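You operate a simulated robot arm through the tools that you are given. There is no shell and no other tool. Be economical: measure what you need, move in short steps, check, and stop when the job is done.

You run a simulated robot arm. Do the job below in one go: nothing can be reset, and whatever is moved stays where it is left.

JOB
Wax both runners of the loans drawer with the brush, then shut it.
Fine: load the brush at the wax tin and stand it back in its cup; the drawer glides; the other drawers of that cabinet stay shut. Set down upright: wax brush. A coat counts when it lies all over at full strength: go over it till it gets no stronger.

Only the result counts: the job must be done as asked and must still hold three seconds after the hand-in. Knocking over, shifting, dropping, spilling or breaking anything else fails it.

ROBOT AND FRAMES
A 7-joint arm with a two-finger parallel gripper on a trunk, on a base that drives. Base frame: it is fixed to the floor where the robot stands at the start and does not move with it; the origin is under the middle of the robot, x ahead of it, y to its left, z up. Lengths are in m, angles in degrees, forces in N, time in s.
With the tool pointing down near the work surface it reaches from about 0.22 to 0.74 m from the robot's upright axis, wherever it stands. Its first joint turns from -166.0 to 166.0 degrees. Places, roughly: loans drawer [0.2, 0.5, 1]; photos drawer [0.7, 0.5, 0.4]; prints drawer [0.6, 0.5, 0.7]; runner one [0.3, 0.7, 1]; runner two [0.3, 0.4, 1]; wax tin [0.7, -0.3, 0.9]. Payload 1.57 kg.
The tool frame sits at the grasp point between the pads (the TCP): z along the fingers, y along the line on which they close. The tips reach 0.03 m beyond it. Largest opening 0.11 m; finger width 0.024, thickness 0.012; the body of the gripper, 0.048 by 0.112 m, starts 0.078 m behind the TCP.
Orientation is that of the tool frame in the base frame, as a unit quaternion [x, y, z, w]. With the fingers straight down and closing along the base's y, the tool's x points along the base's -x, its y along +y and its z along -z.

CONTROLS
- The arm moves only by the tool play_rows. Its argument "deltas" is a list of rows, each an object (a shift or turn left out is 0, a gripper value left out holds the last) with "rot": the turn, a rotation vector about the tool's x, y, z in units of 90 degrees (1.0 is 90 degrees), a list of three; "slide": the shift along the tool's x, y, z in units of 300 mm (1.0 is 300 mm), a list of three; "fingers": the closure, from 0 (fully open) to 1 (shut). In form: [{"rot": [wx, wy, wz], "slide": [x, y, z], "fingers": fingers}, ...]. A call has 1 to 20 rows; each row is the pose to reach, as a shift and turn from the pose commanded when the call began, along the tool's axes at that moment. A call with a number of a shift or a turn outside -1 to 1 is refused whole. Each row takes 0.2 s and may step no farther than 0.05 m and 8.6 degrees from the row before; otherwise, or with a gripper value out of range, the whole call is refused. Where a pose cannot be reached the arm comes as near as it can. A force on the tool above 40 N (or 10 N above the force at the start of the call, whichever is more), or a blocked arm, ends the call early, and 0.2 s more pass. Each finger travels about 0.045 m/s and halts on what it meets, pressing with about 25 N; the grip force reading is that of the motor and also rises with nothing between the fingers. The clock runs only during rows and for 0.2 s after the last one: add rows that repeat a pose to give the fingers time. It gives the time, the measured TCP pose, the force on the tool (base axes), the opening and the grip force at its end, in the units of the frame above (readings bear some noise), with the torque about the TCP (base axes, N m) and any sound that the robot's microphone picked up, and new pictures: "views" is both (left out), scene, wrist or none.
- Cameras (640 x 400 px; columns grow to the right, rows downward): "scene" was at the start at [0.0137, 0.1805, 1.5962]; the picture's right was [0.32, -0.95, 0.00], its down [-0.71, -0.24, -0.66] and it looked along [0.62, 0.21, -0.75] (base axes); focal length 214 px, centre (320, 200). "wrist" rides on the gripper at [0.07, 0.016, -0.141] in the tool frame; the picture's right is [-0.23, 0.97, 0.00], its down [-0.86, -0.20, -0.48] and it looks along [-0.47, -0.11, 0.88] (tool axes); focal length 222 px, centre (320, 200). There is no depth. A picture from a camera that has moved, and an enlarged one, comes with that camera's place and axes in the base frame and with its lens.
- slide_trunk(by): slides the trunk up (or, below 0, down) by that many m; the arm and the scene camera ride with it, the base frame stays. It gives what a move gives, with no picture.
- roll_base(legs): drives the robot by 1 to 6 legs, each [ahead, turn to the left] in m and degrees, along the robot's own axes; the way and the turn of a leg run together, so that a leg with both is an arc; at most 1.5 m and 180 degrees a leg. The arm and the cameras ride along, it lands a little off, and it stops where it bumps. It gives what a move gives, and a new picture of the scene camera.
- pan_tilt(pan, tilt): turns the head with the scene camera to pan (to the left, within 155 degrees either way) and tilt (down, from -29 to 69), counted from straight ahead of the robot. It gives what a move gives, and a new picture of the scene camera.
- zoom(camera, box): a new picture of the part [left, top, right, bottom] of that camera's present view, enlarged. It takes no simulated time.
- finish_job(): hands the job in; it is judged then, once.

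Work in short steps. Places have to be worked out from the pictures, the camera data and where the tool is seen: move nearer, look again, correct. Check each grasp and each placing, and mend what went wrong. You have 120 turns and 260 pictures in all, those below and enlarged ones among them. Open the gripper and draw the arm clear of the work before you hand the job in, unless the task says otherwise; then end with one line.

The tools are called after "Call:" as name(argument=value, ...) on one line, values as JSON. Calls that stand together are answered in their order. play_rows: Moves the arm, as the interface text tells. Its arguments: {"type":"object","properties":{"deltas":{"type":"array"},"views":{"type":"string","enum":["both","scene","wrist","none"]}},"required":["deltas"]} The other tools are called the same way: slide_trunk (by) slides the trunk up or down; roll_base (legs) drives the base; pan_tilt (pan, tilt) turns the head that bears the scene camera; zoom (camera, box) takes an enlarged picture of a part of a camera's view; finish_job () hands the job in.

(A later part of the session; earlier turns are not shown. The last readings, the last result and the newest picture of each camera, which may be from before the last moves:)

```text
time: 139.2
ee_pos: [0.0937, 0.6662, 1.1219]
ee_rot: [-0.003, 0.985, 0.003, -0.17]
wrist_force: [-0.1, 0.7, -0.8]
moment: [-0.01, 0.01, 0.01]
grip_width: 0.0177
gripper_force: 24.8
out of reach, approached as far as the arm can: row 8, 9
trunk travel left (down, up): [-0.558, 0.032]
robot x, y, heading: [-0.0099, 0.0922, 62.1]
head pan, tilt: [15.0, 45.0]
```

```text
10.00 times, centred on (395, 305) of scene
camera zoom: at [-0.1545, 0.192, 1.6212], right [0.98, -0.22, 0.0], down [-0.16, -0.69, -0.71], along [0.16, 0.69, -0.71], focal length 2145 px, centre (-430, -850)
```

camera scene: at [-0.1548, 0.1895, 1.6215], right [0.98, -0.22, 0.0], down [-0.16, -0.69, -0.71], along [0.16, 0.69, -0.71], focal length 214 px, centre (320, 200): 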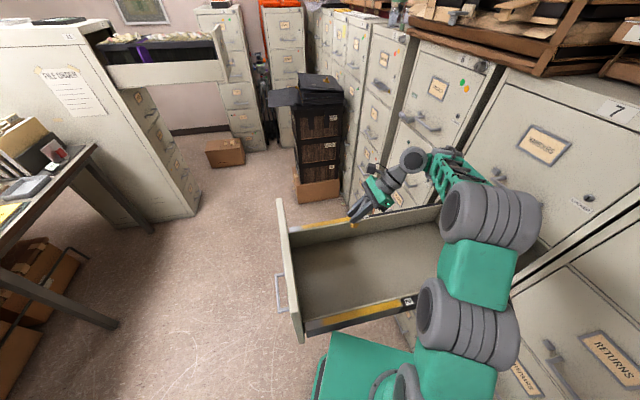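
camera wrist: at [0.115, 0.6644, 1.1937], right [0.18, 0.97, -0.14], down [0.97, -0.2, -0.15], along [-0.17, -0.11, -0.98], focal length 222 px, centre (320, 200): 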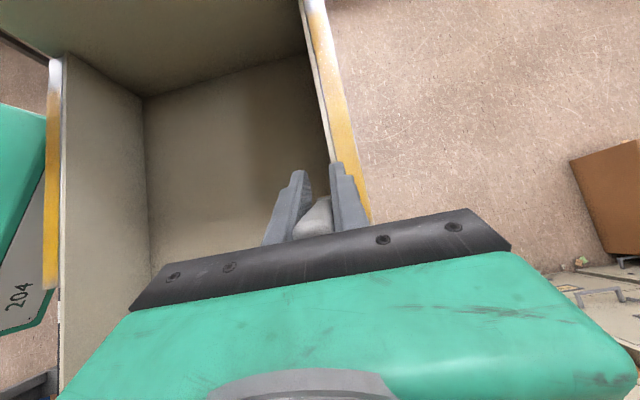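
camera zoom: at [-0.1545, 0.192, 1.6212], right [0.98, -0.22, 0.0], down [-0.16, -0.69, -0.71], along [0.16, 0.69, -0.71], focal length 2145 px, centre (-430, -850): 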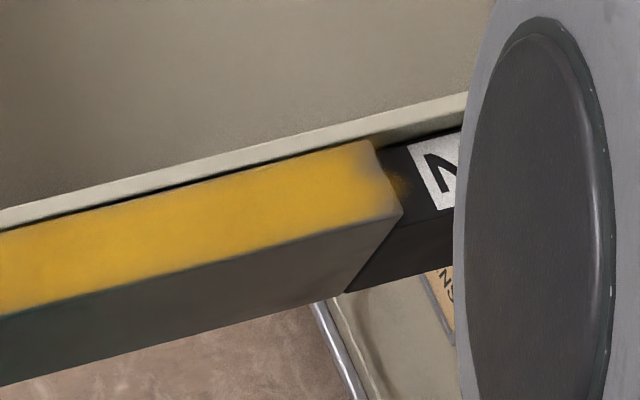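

Wax has to reach the very ends: runner two's outer end corner and runner one's last few millimetres are still weak. The brush now stands only about 10 degrees off, so I dab runner one's end again, about 1 cm further toward the label.

Call:
play_rows(deltas=[{"slide": [-0.03, 0.02, 0.05]}, {"slide": [-0.06, 0.046, 0.1]}, {"slide": [-0.0865, 0.046, 0.153]}, {"slide": [-0.092, 0.046, 0.167]}, {"slide": [-0.0936, 0.046, 0.172]}], views="none")

Call:
zoom(camera="scene", box=[340, 190, 390, 230])

```text
time: 140.4
ee_pos: [0.1022, 0.6802, 1.0654]
ee_rot: [-0.004, 0.985, 0.005, -0.171]
wrist_force: [0.3, 0.2, -0.6]
moment: [0.0, 0.04, -0.02]
grip_width: 0.0175
gripper_force: 25.0
trunk travel left (down, up): [-0.558, 0.032]
robot x, y, heading: [-0.0053, 0.0907, 62.2]
head pan, tilt: [15.0, 45.0]
```

```text
10.00 times, centred on (365, 210) of scene
camera zoom: at [-0.1544, 0.1907, 1.6214], right [0.98, -0.22, 0.0], down [-0.16, -0.69, -0.71], along [0.16, 0.69, -0.71], focal length 2145 px, centre (-130, 100)
```

zoom: 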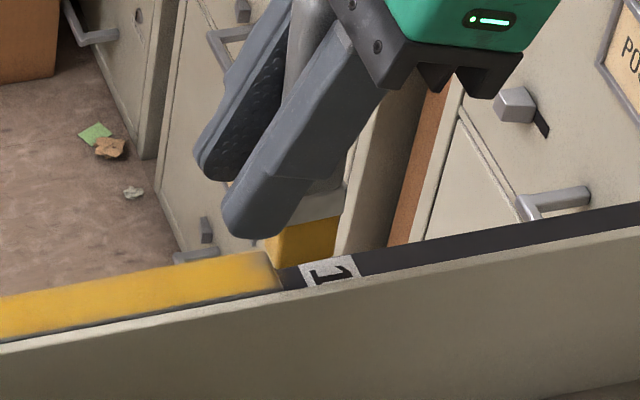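

The bristles are now mostly past the end; I shift back 8 mm and press gently, moving sideways across the end.

Call:
play_rows(deltas=[{"slide": [0.025, 0, 0.009]}, {"slide": [0.022, 0, 0.017]}, {"slide": [0.0205, 0, 0.021]}], views="none")

Call:
play_rows(deltas=[{"slide": [-0.001, 0, 0.003]}, {"slide": [-0.0015, 0, 0.0045]}], views="none")

```text
time: 141.2
ee_pos: [0.0957, 0.6791, 1.063]
ee_rot: [-0.005, 0.986, 0.005, -0.169]
wrist_force: [0.4, -1.2, 6.4]
moment: [-0.12, -0.13, -0.04]
grip_width: 0.0174
gripper_force: 24.7
trunk travel left (down, up): [-0.558, 0.032]
robot x, y, heading: [-0.0074, 0.0934, 62.1]
head pan, tilt: [15.0, 45.0]
```

```text
time: 141.8
ee_pos: [0.0948, 0.6796, 1.0619]
ee_rot: [-0.005, 0.985, 0.006, -0.17]
wrist_force: [0.1, 1.4, 15.4]
moment: [-0.01, -0.18, 0.02]
grip_width: 0.0176
gripper_force: 25.2
trunk travel left (down, up): [-0.558, 0.032]
robot x, y, heading: [-0.0078, 0.0924, 62.1]
head pan, tilt: [15.0, 45.0]
```

Good contact. I wipe sideways across the end a few times, then lift off.

Call:
play_rows(deltas=[{"slide": [0, 0.02, -0.001]}, {"slide": [0, -0.02, -0.001]}, {"slide": [0.01, -0.02, 0.002]}, {"slide": [0.01, 0.02, 0.002]}, {"slide": [0, 0.02, -0.001]}, {"slide": [0, -0.02, -0.001]}, {"slide": [0.03, 0, -0.06]}, {"slide": [0.06, 0, -0.15]}, {"slide": [0.06, -0.05, -0.2]}], views="none")

Call:
zoom(camera="scene", box=[340, 190, 390, 230])

Call:
zoom(camera="scene", box=[285, 200, 385, 250])

```text
time: 143.8
ee_pos: [0.0982, 0.6623, 1.1228]
ee_rot: [-0.003, 0.986, 0.006, -0.169]
wrist_force: [-0.7, 0.0, -0.6]
moment: [0.04, -0.01, -0.02]
grip_width: 0.0173
gripper_force: 25.1
trunk travel left (down, up): [-0.558, 0.032]
robot x, y, heading: [-0.0067, 0.0908, 62.5]
head pan, tilt: [15.0, 45.0]
```

```text
10.00 times, centred on (365, 210) of scene
camera zoom: at [-0.1546, 0.1897, 1.6214], right [0.98, -0.22, 0.0], down [-0.16, -0.69, -0.71], along [0.16, 0.69, -0.71], focal length 2145 px, centre (-130, 100)
```

zoom: 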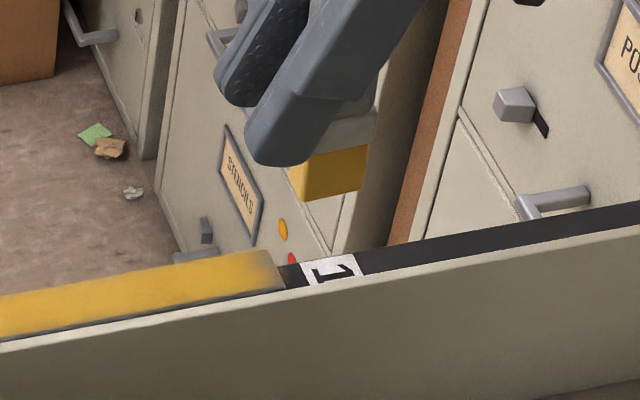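

```text
6.40 times, centred on (335, 225) of scene
camera zoom: at [-0.1546, 0.1897, 1.6214], right [0.98, -0.22, 0.0], down [-0.16, -0.69, -0.71], along [0.16, 0.69, -0.71], focal length 1373 px, centre (224, 40)
```

zoom: 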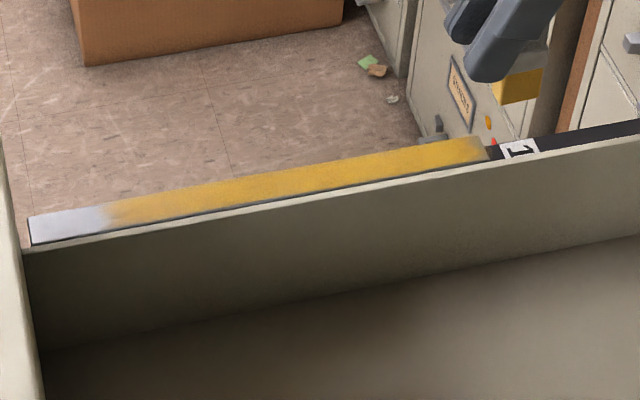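

Unchanged, so the thin fringe at the end is just the edge of the coated field: runner one is at full strength. I carry the brush back over runner two's label end for the same dab there.

Call:
play_rows(deltas=[{"slide": [0, -0.14, 0]}, {"slide": [0, -0.28, 0]}, {"slide": [0, -0.42, 0]}, {"slide": [0, -0.56, 0]}, {"slide": [0, -0.7, 0]}, {"slide": [0, -0.84, 0]}, {"slide": [0, -0.97, 0]}, {"slide": [-0.035, -1.0, 0.11]}, {"slide": [-0.055, -1.0, 0.165]}, {"slide": [-0.055, -1.0, 0.165]}], views="none")

Call:
zoom(camera="scene", box=[350, 260, 430, 330])

Call:
zoom(camera="wrist", box=[260, 60, 380, 220])

```text
time: 146.0
ee_pos: [0.0986, 0.3657, 1.066]
ee_rot: [-0.005, 0.985, 0.004, -0.17]
wrist_force: [0.2, 0.4, -1.3]
moment: [-0.02, 0.02, -0.02]
grip_width: 0.0174
gripper_force: 25.2
trunk travel left (down, up): [-0.558, 0.032]
robot x, y, heading: [-0.0053, 0.0914, 62.0]
head pan, tilt: [15.0, 45.0]
```

```text
5.71 times, centred on (390, 295) of scene
camera zoom: at [-0.1545, 0.1904, 1.6214], right [0.98, -0.22, 0.0], down [-0.16, -0.69, -0.71], along [0.16, 0.69, -0.71], focal length 1226 px, centre (-80, -343)
```

zoom: 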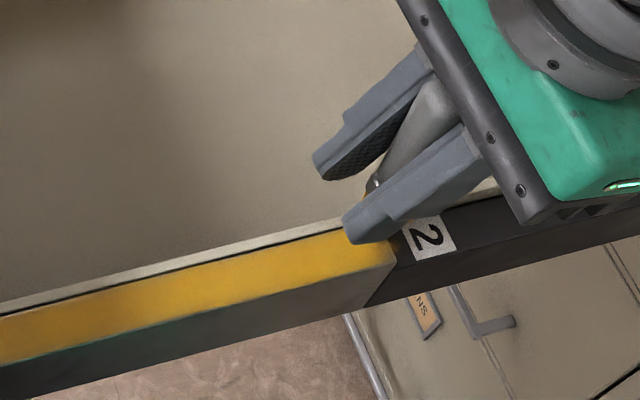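

```text
2.50 times, centred on (320, 140) of wrist
camera zoom: at [0.0783, 0.3786, 1.2229], right [0.21, 0.98, -0.07], down [0.97, -0.19, 0.16], along [0.15, -0.1, -0.98], focal length 555 px, centre (320, 350)
```

zoom: 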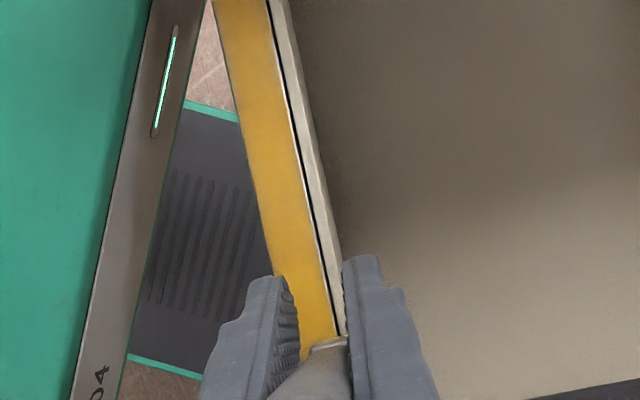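

The brush is over runner two's end; I lower it in fine steps, wipe sideways across the end, and lift.

Call:
play_rows(deltas=[{"slide": [0.01, -0.042, 0.006]}, {"slide": [0.009, -0.042, 0.013]}, {"slide": [0.008, -0.042, 0.018]}], views="none")

Call:
play_rows(deltas=[{"slide": [-0.0008, 0, 0.0025]}, {"slide": [-0.001, -0.015, 0.003]}, {"slide": [-0.001, 0.025, 0.003]}, {"slide": [-0.001, -0.015, 0.003]}, {"slide": [-0.001, 0, 0.003]}], views="none")

```text
time: 146.8
ee_pos: [0.094, 0.3522, 1.0615]
ee_rot: [-0.004, 0.985, 0.004, -0.17]
wrist_force: [-0.4, 0.5, -1.0]
moment: [-0.01, -0.02, 0.02]
grip_width: 0.0178
gripper_force: 25.0
trunk travel left (down, up): [-0.558, 0.032]
robot x, y, heading: [-0.0043, 0.0921, 62.2]
head pan, tilt: [15.0, 45.0]
```

```text
time: 148.0
ee_pos: [0.0949, 0.3505, 1.0624]
ee_rot: [-0.005, 0.986, 0.005, -0.169]
wrist_force: [0.3, -5.0, 12.9]
moment: [-0.31, -0.12, -0.07]
grip_width: 0.0174
gripper_force: 24.9
trunk travel left (down, up): [-0.558, 0.032]
robot x, y, heading: [-0.0085, 0.0926, 62.3]
head pan, tilt: [15.0, 45.0]
```

The brush wiped the end with about 13 N. I lift up and inspect runner two.

Call:
play_rows(deltas=[{"slide": [0, 0.02, 0]}, {"slide": [0, -0.01, 0]}, {"slide": [0.03, 0, -0.08]}, {"slide": [0.06, 0.03, -0.2]}, {"slide": [0.1, 0.15, -0.3]}, {"slide": [0.15, 0.3, -0.35]}], views="none")

Call:
zoom(camera="scene", box=[290, 280, 430, 350])

Call:
zoom(camera="scene", box=[370, 285, 420, 325])

```text
time: 149.4
ee_pos: [0.0852, 0.4423, 1.1759]
ee_rot: [-0.004, 0.985, 0.004, -0.17]
wrist_force: [0.0, -0.2, 0.1]
moment: [-0.01, 0.03, 0.01]
grip_width: 0.0175
gripper_force: 25.1
trunk travel left (down, up): [-0.558, 0.032]
robot x, y, heading: [-0.0068, 0.0881, 62.2]
head pan, tilt: [15.0, 45.0]
```

```text
4.57 times, centred on (360, 315) of scene
camera zoom: at [-0.1543, 0.1915, 1.6213], right [0.98, -0.22, 0.0], down [-0.16, -0.69, -0.71], along [0.16, 0.69, -0.71], focal length 980 px, centre (137, -326)
```

zoom: 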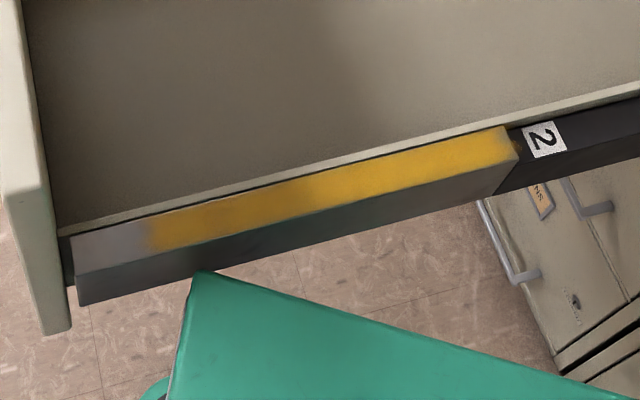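

```text
10.00 times, centred on (395, 305) of scene
camera zoom: at [-0.1543, 0.1915, 1.6213], right [0.98, -0.22, 0.0], down [-0.16, -0.69, -0.71], along [0.16, 0.69, -0.71], focal length 2145 px, centre (-430, -850)
```

zoom: 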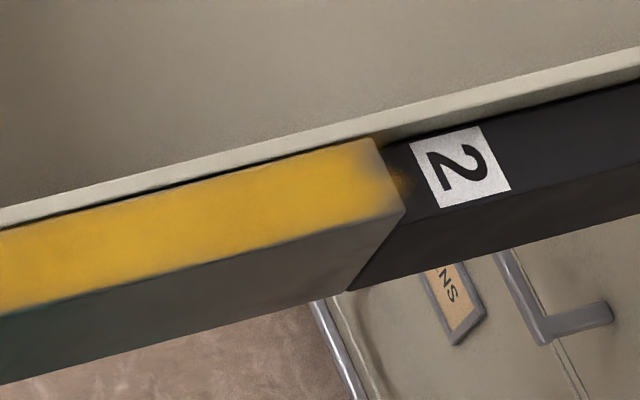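

Both runners are evenly coated and get no stronger. Now the brush goes back: I turn the tool to face along the robot's heading, raise it, and drive back to the table.

Call:
play_rows(deltas=[{"slide": [0.009, 0, -0.024], "rot": [0.0294, 0, -0.081]}, {"slide": [0.017, 0, -0.047], "rot": [0.0589, 0, -0.1619]}, {"slide": [0.026, 0, -0.07], "rot": [0.0883, 0, -0.2428]}, {"slide": [0.034, 0, -0.094], "rot": [0.1178, 0, -0.3238]}, {"slide": [0.043, 0, -0.118], "rot": [0.1472, 0, -0.4047]}, {"slide": [0.051, 0, -0.141], "rot": [0.1767, 0, -0.4857]}, {"slide": [0.06, 0, -0.165], "rot": [0.2061, 0, -0.5666]}, {"slide": [0.068, 0, -0.188], "rot": [0.2356, 0, -0.6476]}, {"slide": [0.068, 0, -0.188], "rot": [0.2356, 0, -0.6476]}], views="none")

Call:
roll_base(legs=[[-0.4, 0], [0, -62], [0.28, 0]])

Call:
zoom(camera="scene", box=[320, 150, 480, 250])

```text
time: 151.4
ee_pos: [0.0813, 0.43, 1.167]
ee_rot: [-0.511, 0.843, -0.088, -0.143]
wrist_force: [0.5, 0.3, 0.2]
moment: [-0.01, 0.0, 0.0]
grip_width: 0.0178
gripper_force: 24.5
out of reach, approached as far as the arm can: row 2, 3, 4, 5, 6, 7, 8, 9
trunk travel left (down, up): [-0.558, 0.032]
robot x, y, heading: [-0.003, 0.0891, 62.2]
head pan, tilt: [15.0, 45.0]
```

```text
time: 158.2
ee_pos: [0.431, -0.1838, 1.1661]
ee_rot: [-0.001, 0.986, -0.001, -0.167]
wrist_force: [0.8, -0.2, -1.0]
moment: [-0.02, 0.01, -0.02]
grip_width: 0.0176
gripper_force: 25.0
trunk travel left (down, up): [-0.558, 0.032]
robot x, y, heading: [0.0903, -0.2654, -0.0]
head pan, tilt: [15.0, 45.0]
camera scene: at [0.1085, -0.0861, 1.6214], right [0.26, -0.97, 0.0], down [-0.68, -0.18, -0.71], along [0.68, 0.18, -0.71], focal length 214 px, centre (320, 200)
```

scene: 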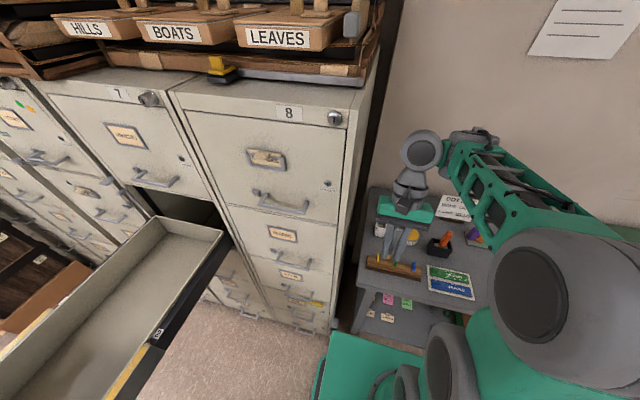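

```text
4.00 times, centred on (400, 200) of scene
camera zoom: at [0.1085, -0.0861, 1.6214], right [0.26, -0.97, 0.0], down [-0.68, -0.18, -0.71], along [0.68, 0.18, -0.71], focal length 858 px, centre (0, 200)
```

zoom: 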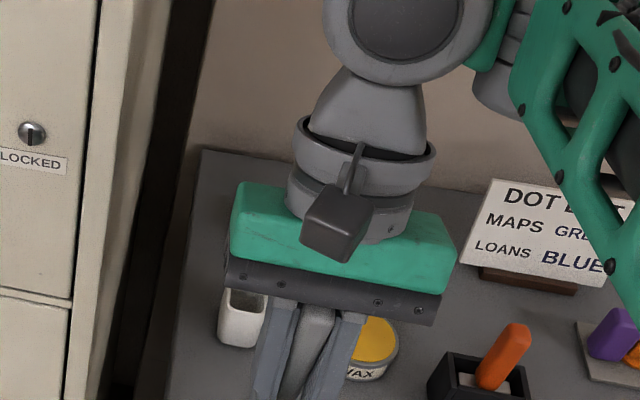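

The base is back at the table. I bring the brush toward the cup at a safe height and look at its lean.

Call:
play_rows(deltas=[{"slide": [-0.14, 0, -0.024]}, {"slide": [-0.28, 0, -0.048]}, {"slide": [-0.42, -0.01, -0.072]}, {"slide": [-0.56, -0.02, -0.096]}, {"slide": [-0.7, -0.03, -0.12]}, {"slide": [-0.8, -0.033, -0.138]}, {"slide": [-0.8, -0.033, -0.138]}], views="both")

Call:
zoom(camera="scene", box=[350, 130, 430, 240])

Call:
zoom(camera="wrist", box=[250, 100, 390, 240])

```text
time: 159.8
ee_pos: [0.6713, -0.1914, 1.1265]
ee_rot: [-0.002, 0.986, -0.001, -0.167]
wrist_force: [0.1, 0.4, -0.7]
moment: [-0.02, 0.0, 0.03]
grip_width: 0.0177
gripper_force: 25.3
out of reach, approached as far as the arm can: row 2, 3, 4
trunk travel left (down, up): [-0.558, 0.032]
robot x, y, heading: [0.0873, -0.2673, -0.2]
head pan, tilt: [15.0, 45.0]
camera scene: at [0.1075, -0.0862, 1.6214], right [0.26, -0.97, 0.0], down [-0.68, -0.18, -0.71], along [0.68, 0.18, -0.71], focal length 214 px, centre (320, 200)
camera wrist: at [0.6497, -0.1767, 1.2825], right [0.21, 0.97, -0.08], down [0.97, -0.2, 0.17], along [0.15, -0.11, -0.98], focal length 222 px, centre (320, 200)
```

scene: 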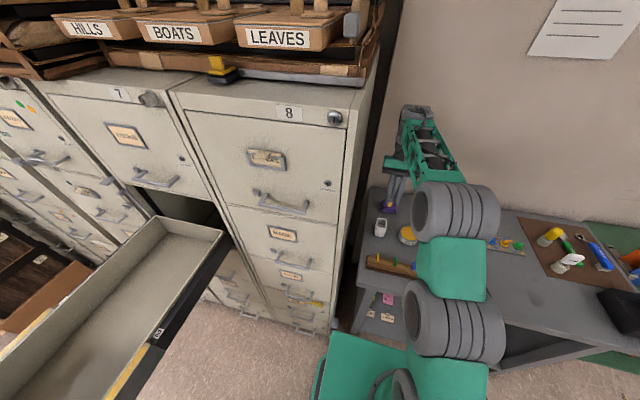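
wrist: 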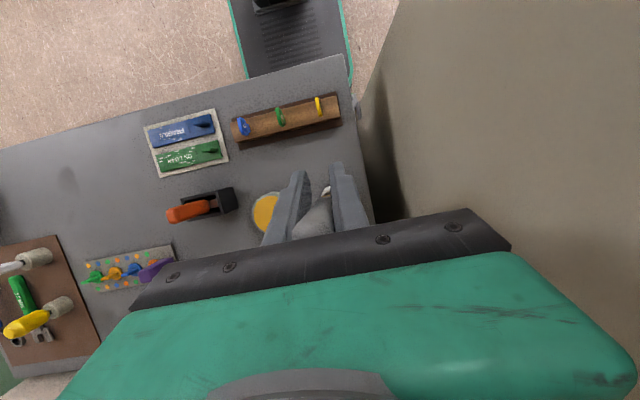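

```text
3.64 times, centred on (390, 185) of scene
camera zoom: at [0.1075, -0.0862, 1.6214], right [0.26, -0.97, 0.0], down [-0.68, -0.18, -0.71], along [0.68, 0.18, -0.71], focal length 780 px, centre (66, 254)
```

zoom: 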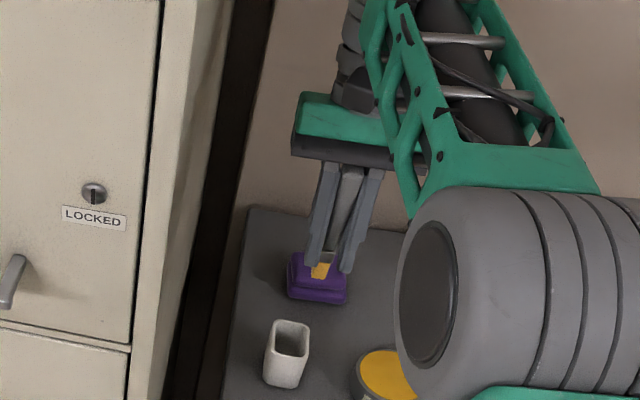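

```text
2.86 times, centred on (320, 170) of wrist
camera zoom: at [0.6497, -0.1767, 1.2825], right [0.21, 0.97, -0.08], down [0.97, -0.2, 0.17], along [0.15, -0.11, -0.98], focal length 635 px, centre (320, 286)
```

zoom: 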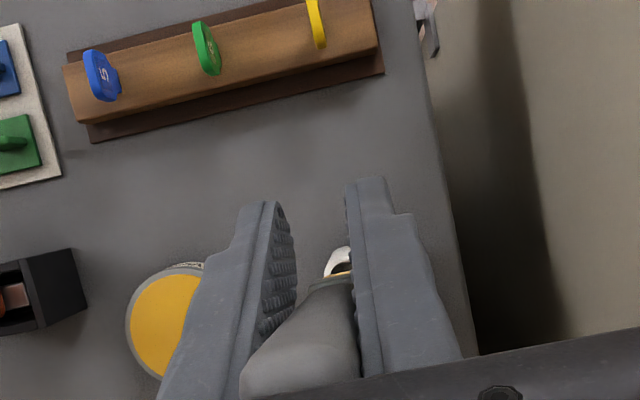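

The brush leans about 8 degrees, its tip is about 0.069 m below the TCP, and the cup's centre is at (0.715, -0.194). I tilt the tool 8 degrees more to hang the brush upright and hover over the cup.

Call:
play_rows(deltas=[{"slide": [-0.069, 0, -0.024], "rot": [0, 0.045, 0]}, {"slide": [-0.138, 0, -0.048], "rot": [0, 0.089, 0]}, {"slide": [-0.182, 0, 0.078], "rot": [0, 0.089, 0]}, {"slide": [-0.226, 0, 0.203], "rot": [0, 0.089, 0]}, {"slide": [-0.266, 0, 0.318], "rot": [0, 0.089, 0]}, {"slide": [-0.266, 0, 0.318], "rot": [0, 0.089, 0]}], views="wrist")

Call:
zoom(camera="scene", box=[355, 170, 415, 240])

Call:
zoom(camera="wrist", box=[270, 110, 370, 220])

```text
time: 160.3
ee_pos: [0.6896, -0.1934, 1.1255]
ee_rot: [0.0, 0.979, -0.001, -0.204]
wrist_force: [6.1, 6.5, -34.6]
moment: [-1.31, 1.04, -0.07]
grip_width: 0.0175
gripper_force: 25.2
out of reach, approached as far as the arm can: row 2
trunk travel left (down, up): [-0.558, 0.032]
robot x, y, heading: [0.0851, -0.2608, -0.2]
head pan, tilt: [15.0, 45.0]
stopped in row 2: the force on the tool passed its limit (the readings are from after the stop); the commanded pose is now the measured one
camera wrist: at [0.6807, -0.1787, 1.2835], right [0.21, 0.97, -0.09], down [0.98, -0.2, 0.1], along [0.08, -0.11, -0.99], focal length 222 px, centre (320, 200)
```

wrist: 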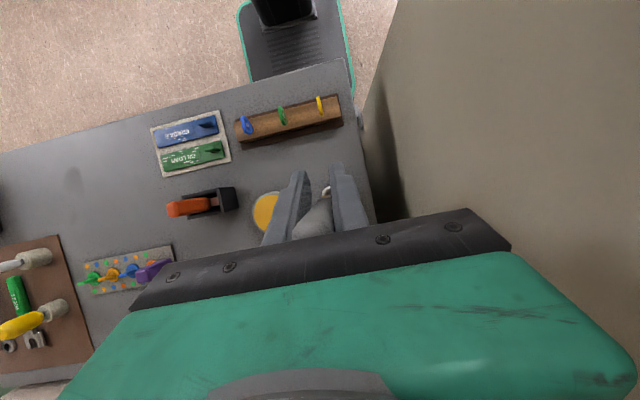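

```text
5.71 times, centred on (385, 205) of scene
camera zoom: at [0.1059, -0.0862, 1.6215], right [0.26, -0.97, 0.0], down [-0.68, -0.18, -0.71], along [0.68, 0.18, -0.71], focal length 1226 px, centre (-51, 171)
```

zoom: 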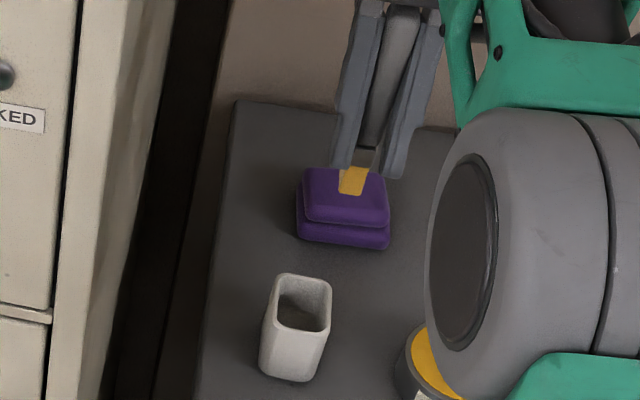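

```text
3.64 times, centred on (320, 165) of wrist
camera zoom: at [0.6807, -0.1787, 1.2835], right [0.21, 0.97, -0.09], down [0.98, -0.2, 0.1], along [0.08, -0.11, -0.99], focal length 808 px, centre (320, 327)
```

zoom: 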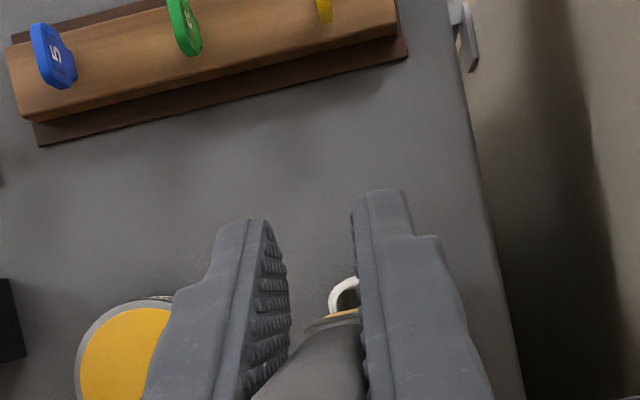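

The arm strains at full stretch here, so I drive 5 cm closer to the table, then come down over the cup.

Call:
roll_base(legs=[[0.06, 0]])

Call:
play_rows(deltas=[{"slide": [0.03, 0, 0.06], "rot": [0, 0.02, 0]}, {"slide": [0.03, 0, 0.15], "rot": [0, 0.04, 0]}, {"slide": [0.02, 0, 0.25], "rot": [0, 0.04, 0]}, {"slide": [0.02, 0, 0.25], "rot": [0, 0.04, 0]}], views="wrist")

Call:
zoom(camera="scene", box=[345, 160, 425, 250])

Call:
zoom(camera="wrist", box=[270, 110, 370, 220])

```text
time: 161.2
ee_pos: [0.7154, -0.1921, 1.1259]
ee_rot: [0.0, 0.979, 0.0, -0.202]
wrist_force: [3.7, 2.0, -13.4]
moment: [-0.43, 0.68, -0.05]
grip_width: 0.0174
gripper_force: 25.5
trunk travel left (down, up): [-0.558, 0.032]
robot x, y, heading: [0.1141, -0.2611, -0.1]
head pan, tilt: [15.0, 45.0]
stopped in leg 1: the force on the tool passed its limit (the readings are from after the stop); the commanded pose is now the measured one
camera scene: at [0.1304, -0.0861, 1.6213], right [0.26, -0.97, 0.0], down [-0.68, -0.18, -0.71], along [0.68, 0.18, -0.71], focal length 214 px, centre (320, 200)
```

scene: 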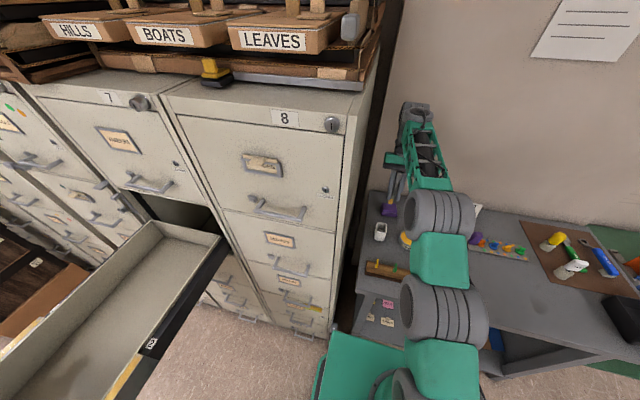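

```text
time: 162.2
ee_pos: [0.6784, -0.1918, 1.0573]
ee_rot: [-0.001, 0.972, -0.002, -0.234]
wrist_force: [-0.4, 0.6, -0.6]
moment: [0.01, 0.0, -0.02]
grip_width: 0.0174
gripper_force: 25.2
trunk travel left (down, up): [-0.558, 0.032]
robot x, y, heading: [0.1138, -0.2615, 0.1]
head pan, tilt: [15.0, 45.0]
camera wrist: at [0.6795, -0.178, 1.2152], right [0.2, 0.97, -0.11], down [0.98, -0.2, 0.04], along [0.02, -0.11, -0.99], focal length 222 px, centre (320, 200)
```

wrist: 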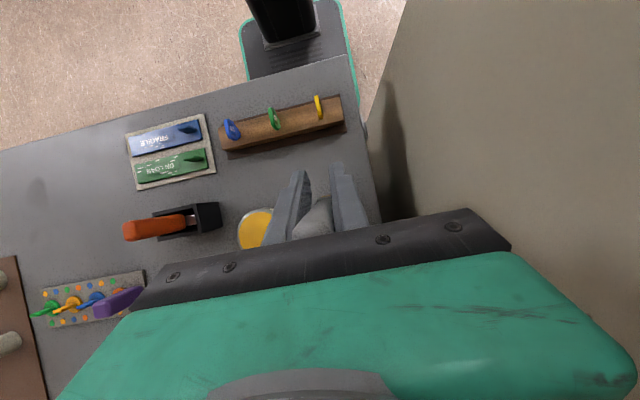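

```text
4.44 times, centred on (385, 205) of scene
camera zoom: at [0.131, -0.0861, 1.6214], right [0.26, -0.97, 0.0], down [-0.68, -0.18, -0.71], along [0.68, 0.18, -0.71], focal length 953 px, centre (31, 178)
```

zoom: 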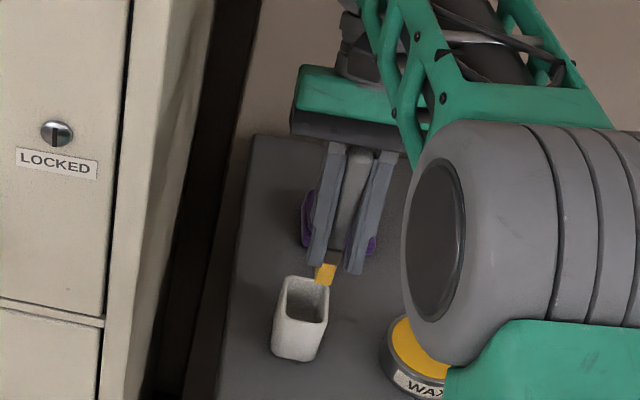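

```text
3.64 times, centred on (320, 165) of wrist
camera zoom: at [0.6795, -0.178, 1.2152], right [0.2, 0.97, -0.11], down [0.98, -0.2, 0.04], along [0.02, -0.11, -0.99], focal length 808 px, centre (320, 327)
```

zoom: 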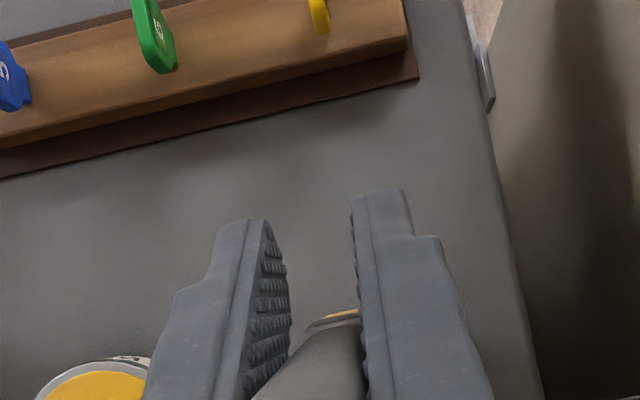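

Calm readings again: the tip is at about (0.680, -0.195, 0.988), upright. I move 4 cm ahead over the cup and down to just above the rim.

Call:
play_rows(deltas=[{"slide": [-0.06, 0.005, -0.03]}, {"slide": [-0.1187, 0.01, -0.0607]}, {"slide": [-0.153, 0.01, 0.006]}, {"slide": [-0.187, 0.01, 0.0728]}, {"slide": [-0.187, 0.01, 0.0728]}], views="none")

Call:
zoom(camera="scene", box=[355, 190, 415, 250])

Call:
zoom(camera="wrist", box=[270, 110, 370, 220])

```text
time: 163.4
ee_pos: [0.7216, -0.191, 1.0138]
ee_rot: [0.0, 0.972, -0.001, -0.234]
wrist_force: [-0.2, -0.3, -0.8]
moment: [-0.01, 0.03, 0.03]
grip_width: 0.0176
gripper_force: 25.1
trunk travel left (down, up): [-0.558, 0.032]
robot x, y, heading: [0.113, -0.2624, 0.0]
head pan, tilt: [15.0, 45.0]
```

```text
6.67 times, centred on (385, 220) of scene
camera zoom: at [0.1312, -0.086, 1.6214], right [0.26, -0.97, 0.0], down [-0.68, -0.18, -0.71], along [0.68, 0.18, -0.71], focal length 1430 px, centre (-113, 67)
```

zoom: 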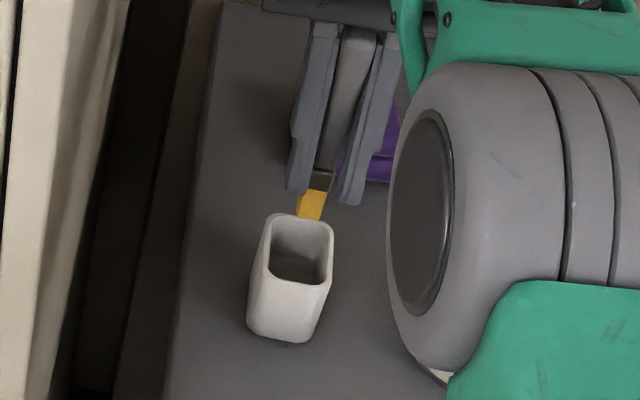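

```text
3.64 times, centred on (320, 165) of wrist
camera zoom: at [0.7214, -0.1756, 1.1714], right [0.2, 0.97, -0.11], down [0.98, -0.2, 0.04], along [0.02, -0.11, -0.99], focal length 808 px, centre (320, 327)
```

zoom: 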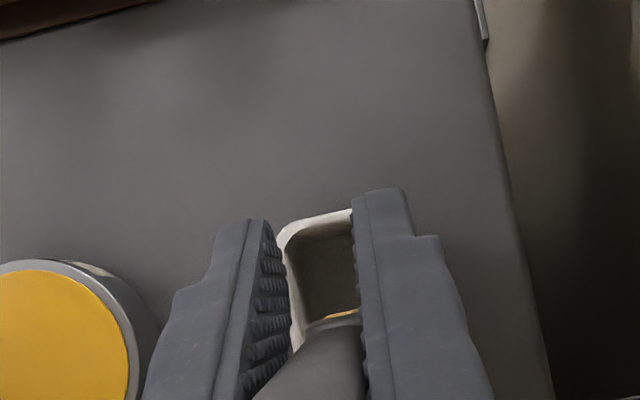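

The tip is near the rim; the cup's middle is about 5 mm further left and slightly nearer. I correct and lower the brush into the cup, watching the force.

Call:
play_rows(deltas=[{"slide": [0.012, 0.017, 0.006]}, {"slide": [-0.011, 0.017, 0.05]}, {"slide": [-0.0336, 0.017, 0.095]}, {"slide": [-0.0336, 0.017, 0.095]}], views="none")

Call:
zoom(camera="scene", box=[355, 190, 415, 250])

Call:
zoom(camera="wrist", box=[270, 110, 370, 220])

```text
time: 164.4
ee_pos: [0.7154, -0.1853, 0.9834]
ee_rot: [-0.002, 0.972, -0.001, -0.234]
wrist_force: [-1.0, -0.2, -0.3]
moment: [0.01, 0.02, -0.02]
grip_width: 0.0172
gripper_force: 24.7
trunk travel left (down, up): [-0.558, 0.032]
robot x, y, heading: [0.1129, -0.2612, 0.0]
head pan, tilt: [15.0, 45.0]
```

```text
6.67 times, centred on (385, 220) of scene
camera zoom: at [0.131, -0.086, 1.6214], right [0.26, -0.97, 0.0], down [-0.68, -0.18, -0.71], along [0.68, 0.18, -0.71], focal length 1430 px, centre (-113, 67)
```

zoom: 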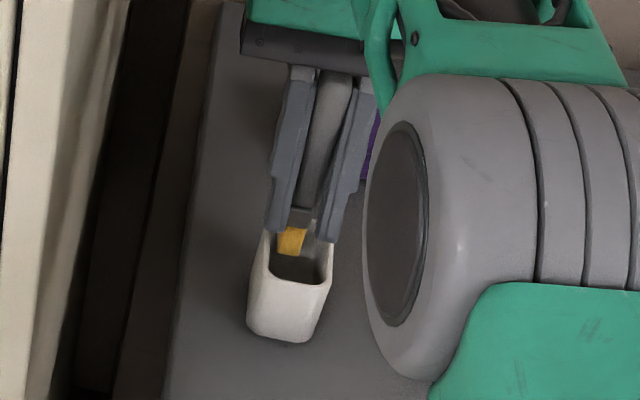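

```text
3.64 times, centred on (320, 165) of wrist
camera zoom: at [0.7159, -0.1699, 1.1412], right [0.2, 0.97, -0.11], down [0.98, -0.2, 0.04], along [0.02, -0.11, -0.99], focal length 808 px, centre (320, 327)
```

zoom: 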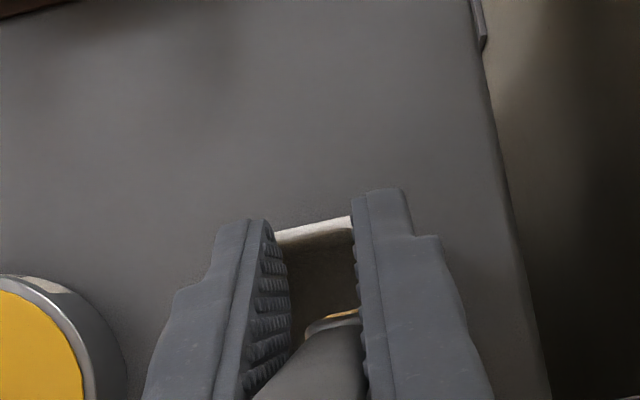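

The bristles are entering the cup's opening. I continue down another 3 cm, gently.

Call:
play_rows(deltas=[{"slide": [-0.011, -0.008, 0.022]}, {"slide": [-0.0228, -0.008, 0.0445]}, {"slide": [-0.034, -0.008, 0.067]}, {"slide": [-0.0456, -0.008, 0.089]}, {"slide": [-0.0456, -0.008, 0.089]}], views="none")

Call:
zoom(camera="scene", box=[355, 190, 415, 250])

Call:
zoom(camera="wrist", box=[270, 110, 370, 220])

```text
time: 165.5
ee_pos: [0.7172, -0.1859, 0.9634]
ee_rot: [0.0, 0.974, 0.001, -0.227]
wrist_force: [-7.0, -2.2, 16.4]
moment: [-0.03, -0.14, 0.0]
grip_width: 0.0177
gripper_force: 24.9
trunk travel left (down, up): [-0.558, 0.032]
robot x, y, heading: [0.1147, -0.2599, -0.1]
head pan, tilt: [15.0, 45.0]
stopped in row 5: the force on the tool passed its limit (the readings are from after the stop); the commanded pose is now the measured one
```

```text
6.67 times, centred on (385, 220) of scene
camera zoom: at [0.1281, -0.0865, 1.6214], right [0.26, -0.97, 0.0], down [-0.68, -0.18, -0.71], along [0.68, 0.18, -0.71], focal length 1430 px, centre (-113, 67)
```

zoom: 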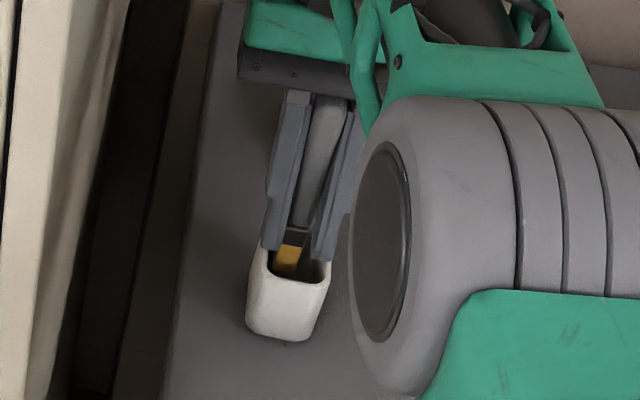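

```text
3.64 times, centred on (320, 165) of wrist
camera zoom: at [0.7154, -0.1726, 1.1209], right [0.2, 0.97, -0.1], down [0.98, -0.2, 0.05], along [0.03, -0.11, -0.99], focal length 808 px, centre (320, 327)
```

zoom: 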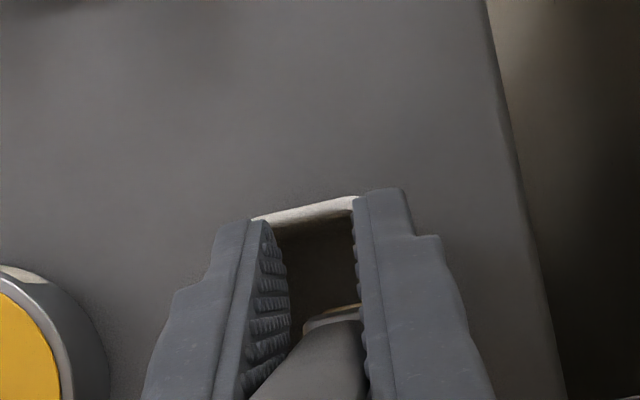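

The fingers have met the cup's rim, with the bristles about 2 cm inside the cup. I rise 4 mm, centre the brush in y, and open the fingers gently so that it slides down into the cup.

Call:
play_rows(deltas=[{"slide": [0.006, 0, -0.012]}, {"slide": [0.006, -0.012, -0.012]}, {"slide": [0.006, -0.012, -0.012]}, {"slide": [0.006, -0.012, -0.012], "fingers": 0.8}, {"slide": [0.006, -0.012, -0.012], "fingers": 0.7}, {"slide": [0.006, -0.012, -0.012], "fingers": 0.6}, {"slide": [0.006, -0.012, -0.012], "fingers": 0.5}, {"slide": [0.006, -0.012, -0.012], "fingers": 0.5}], views="none")

Call:
zoom(camera="scene", box=[355, 180, 415, 250])

Call:
zoom(camera="wrist", box=[260, 110, 380, 240])

```text
time: 167.3
ee_pos: [0.7184, -0.1906, 0.9625]
ee_rot: [0.001, 0.974, 0.0, -0.229]
wrist_force: [-0.1, -0.9, 0.2]
moment: [-0.02, -0.01, -0.01]
grip_width: 0.055
gripper_force: 0.2
trunk travel left (down, up): [-0.558, 0.032]
robot x, y, heading: [0.113, -0.2607, -0.1]
head pan, tilt: [15.0, 45.0]
```

```text
5.71 times, centred on (385, 215) of scene
camera zoom: at [0.1309, -0.0861, 1.6214], right [0.26, -0.97, 0.0], down [-0.68, -0.18, -0.71], along [0.68, 0.18, -0.71], focal length 1226 px, centre (-51, 114)
```

zoom: 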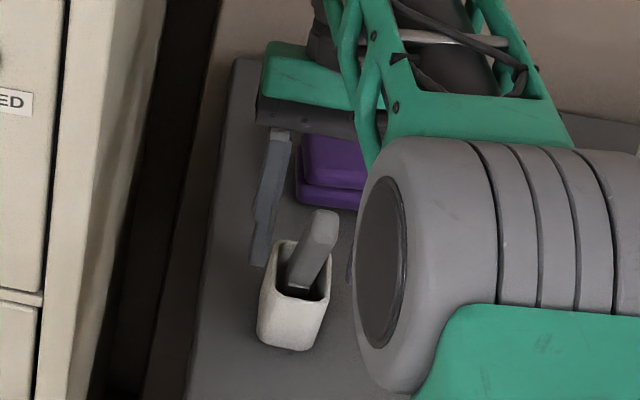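

```text
3.08 times, centred on (320, 175) of wrist
camera zoom: at [0.7173, -0.176, 1.1217], right [0.2, 0.97, -0.1], down [0.98, -0.2, 0.05], along [0.03, -0.11, -0.99], focal length 684 px, centre (320, 277)
```

zoom: 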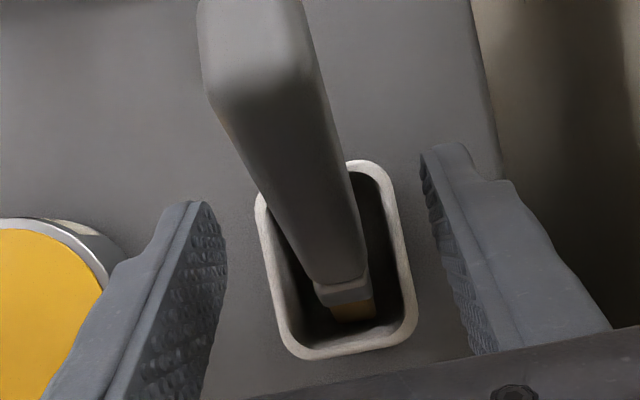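

The brush sits in the cup but leans about 26 degrees. I straighten the tool around the handle in place, then grip it and tilt it back upright.

Call:
play_rows(deltas=[{"slide": [0.015, 0, 0.003], "rot": [0, -0.074, 0]}, {"slide": [0.03, 0, 0.008], "rot": [0, -0.147, 0]}, {"slide": [0.045, 0, 0.012], "rot": [0, -0.22, 0]}, {"slide": [0.061, 0, 0.017], "rot": [0, -0.294, 0]}, {"slide": [0.061, 0, 0.017], "rot": [0, -0.294, 0]}], views="wrist")

Call:
zoom(camera="scene", box=[355, 180, 415, 250])

Call:
zoom(camera="wrist", box=[260, 90, 380, 220])

```text
time: 168.5
ee_pos: [0.7477, -0.1842, 1.0134]
ee_rot: [0.0, 1.0, -0.002, -0.005]
wrist_force: [-0.3, -0.1, 0.8]
moment: [-0.01, 0.04, 0.01]
grip_width: 0.055
gripper_force: 0.1
out of reach, approached as far as the arm can: row 3, 4, 5
trunk travel left (down, up): [-0.558, 0.032]
robot x, y, heading: [0.1145, -0.2601, 0.1]
head pan, tilt: [15.0, 45.0]
camera wrist: at [0.6766, -0.169, 1.1555], right [0.23, 0.97, -0.01], down [0.86, -0.2, 0.47], along [0.46, -0.11, -0.88], focal length 222 px, centre (320, 200)
```

wrist: 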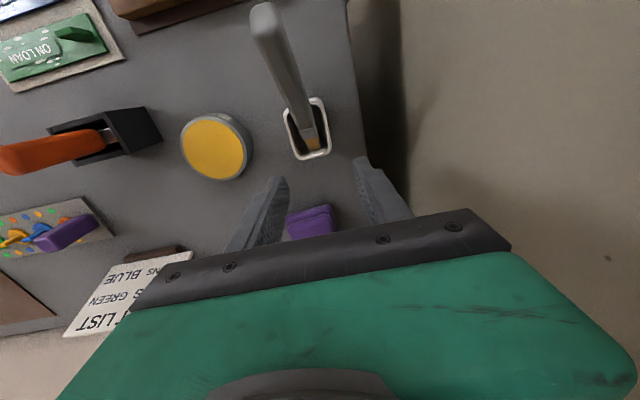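

```text
5.71 times, centred on (385, 215) of scene
camera zoom: at [0.1308, -0.086, 1.6213], right [0.26, -0.97, 0.0], down [-0.68, -0.18, -0.71], along [0.68, 0.18, -0.71], focal length 1226 px, centre (-51, 114)
```

zoom: 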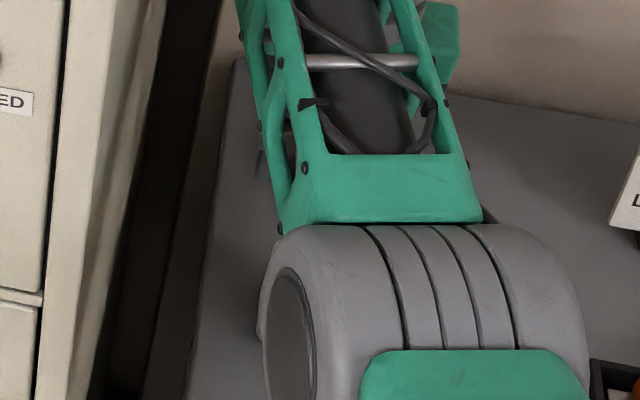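

```text
3.08 times, centred on (320, 155) of wrist
camera zoom: at [0.6766, -0.169, 1.1555], right [0.23, 0.97, -0.01], down [0.86, -0.2, 0.47], along [0.46, -0.11, -0.88], focal length 684 px, centre (320, 338)
```

zoom: 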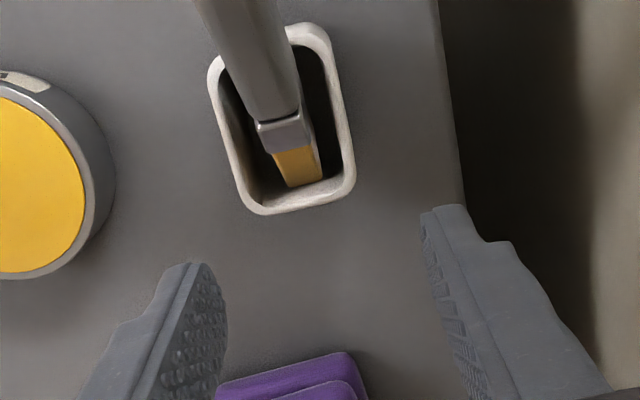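

The arm wandered a bit, but nothing was touched and the brush still leans in the cup. I go up and over, so that the vertical gripper hangs above the leaning handle.

Call:
play_rows(deltas=[{"slide": [0, 0, -0.12]}, {"slide": [0, -0.01, -0.24]}, {"slide": [0.1, -0.03, -0.24]}, {"slide": [0.2, -0.03, -0.24]}, {"slide": [0.2, -0.03, -0.24]}], views="both")

Call:
zoom(camera="wrist", box=[240, 80, 400, 240])

Call:
zoom(camera="scene", box=[345, 170, 425, 250])

```text
time: 169.7
ee_pos: [0.6872, -0.1929, 1.0843]
ee_rot: [0.0, 1.0, 0.0, 0.001]
wrist_force: [0.1, -0.1, 0.7]
moment: [-0.02, -0.02, -0.02]
grip_width: 0.0549
gripper_force: 0.0
trunk travel left (down, up): [-0.558, 0.032]
robot x, y, heading: [0.113, -0.2623, -0.1]
head pan, tilt: [15.0, 45.0]
camera scene: at [0.1309, -0.086, 1.6214], right [0.26, -0.97, 0.0], down [-0.68, -0.18, -0.71], along [0.68, 0.18, -0.71], focal length 214 px, centre (320, 200)
camera wrist: at [0.6155, -0.1786, 1.2263], right [0.23, 0.97, 0.0], down [0.85, -0.2, 0.48], along [0.47, -0.11, -0.88], focal length 222 px, centre (320, 200)
```

scene: 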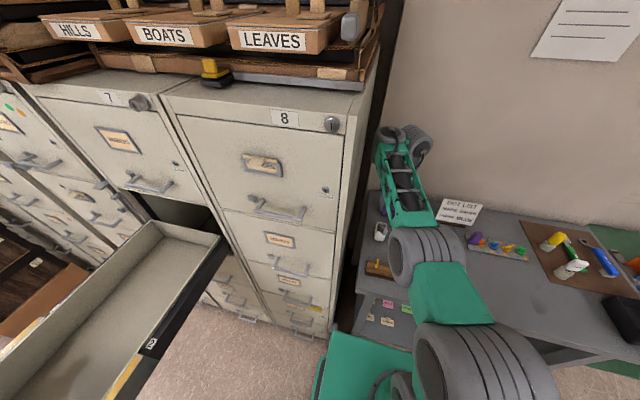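
wrist: 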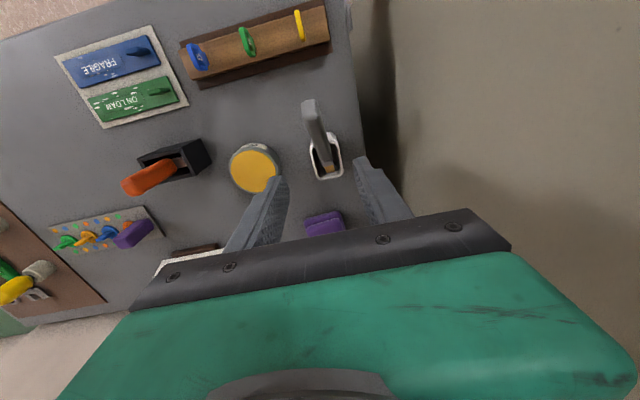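

```text
2.50 times, centred on (320, 160) of wrist
camera zoom: at [0.6155, -0.1786, 1.2263], right [0.23, 0.97, 0.0], down [0.85, -0.2, 0.48], along [0.47, -0.11, -0.88], focal length 555 px, centre (320, 300)
```

zoom: 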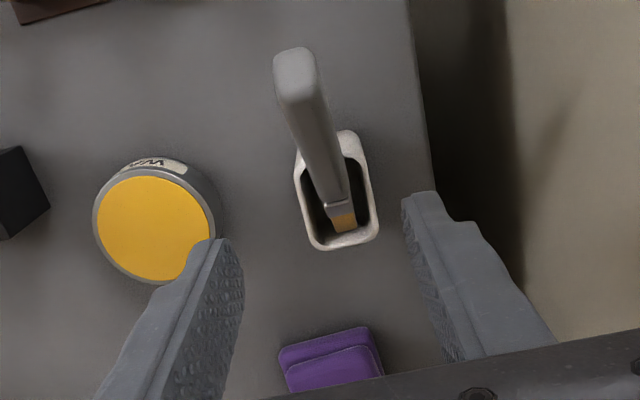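

```text
5.00 times, centred on (385, 210) of scene
camera zoom: at [0.1309, -0.086, 1.6214], right [0.26, -0.97, 0.0], down [-0.68, -0.18, -0.71], along [0.68, 0.18, -0.71], focal length 1072 px, centre (-5, 150)
```

zoom: 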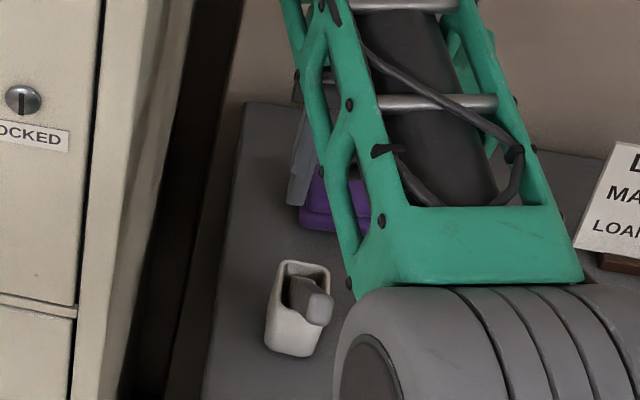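

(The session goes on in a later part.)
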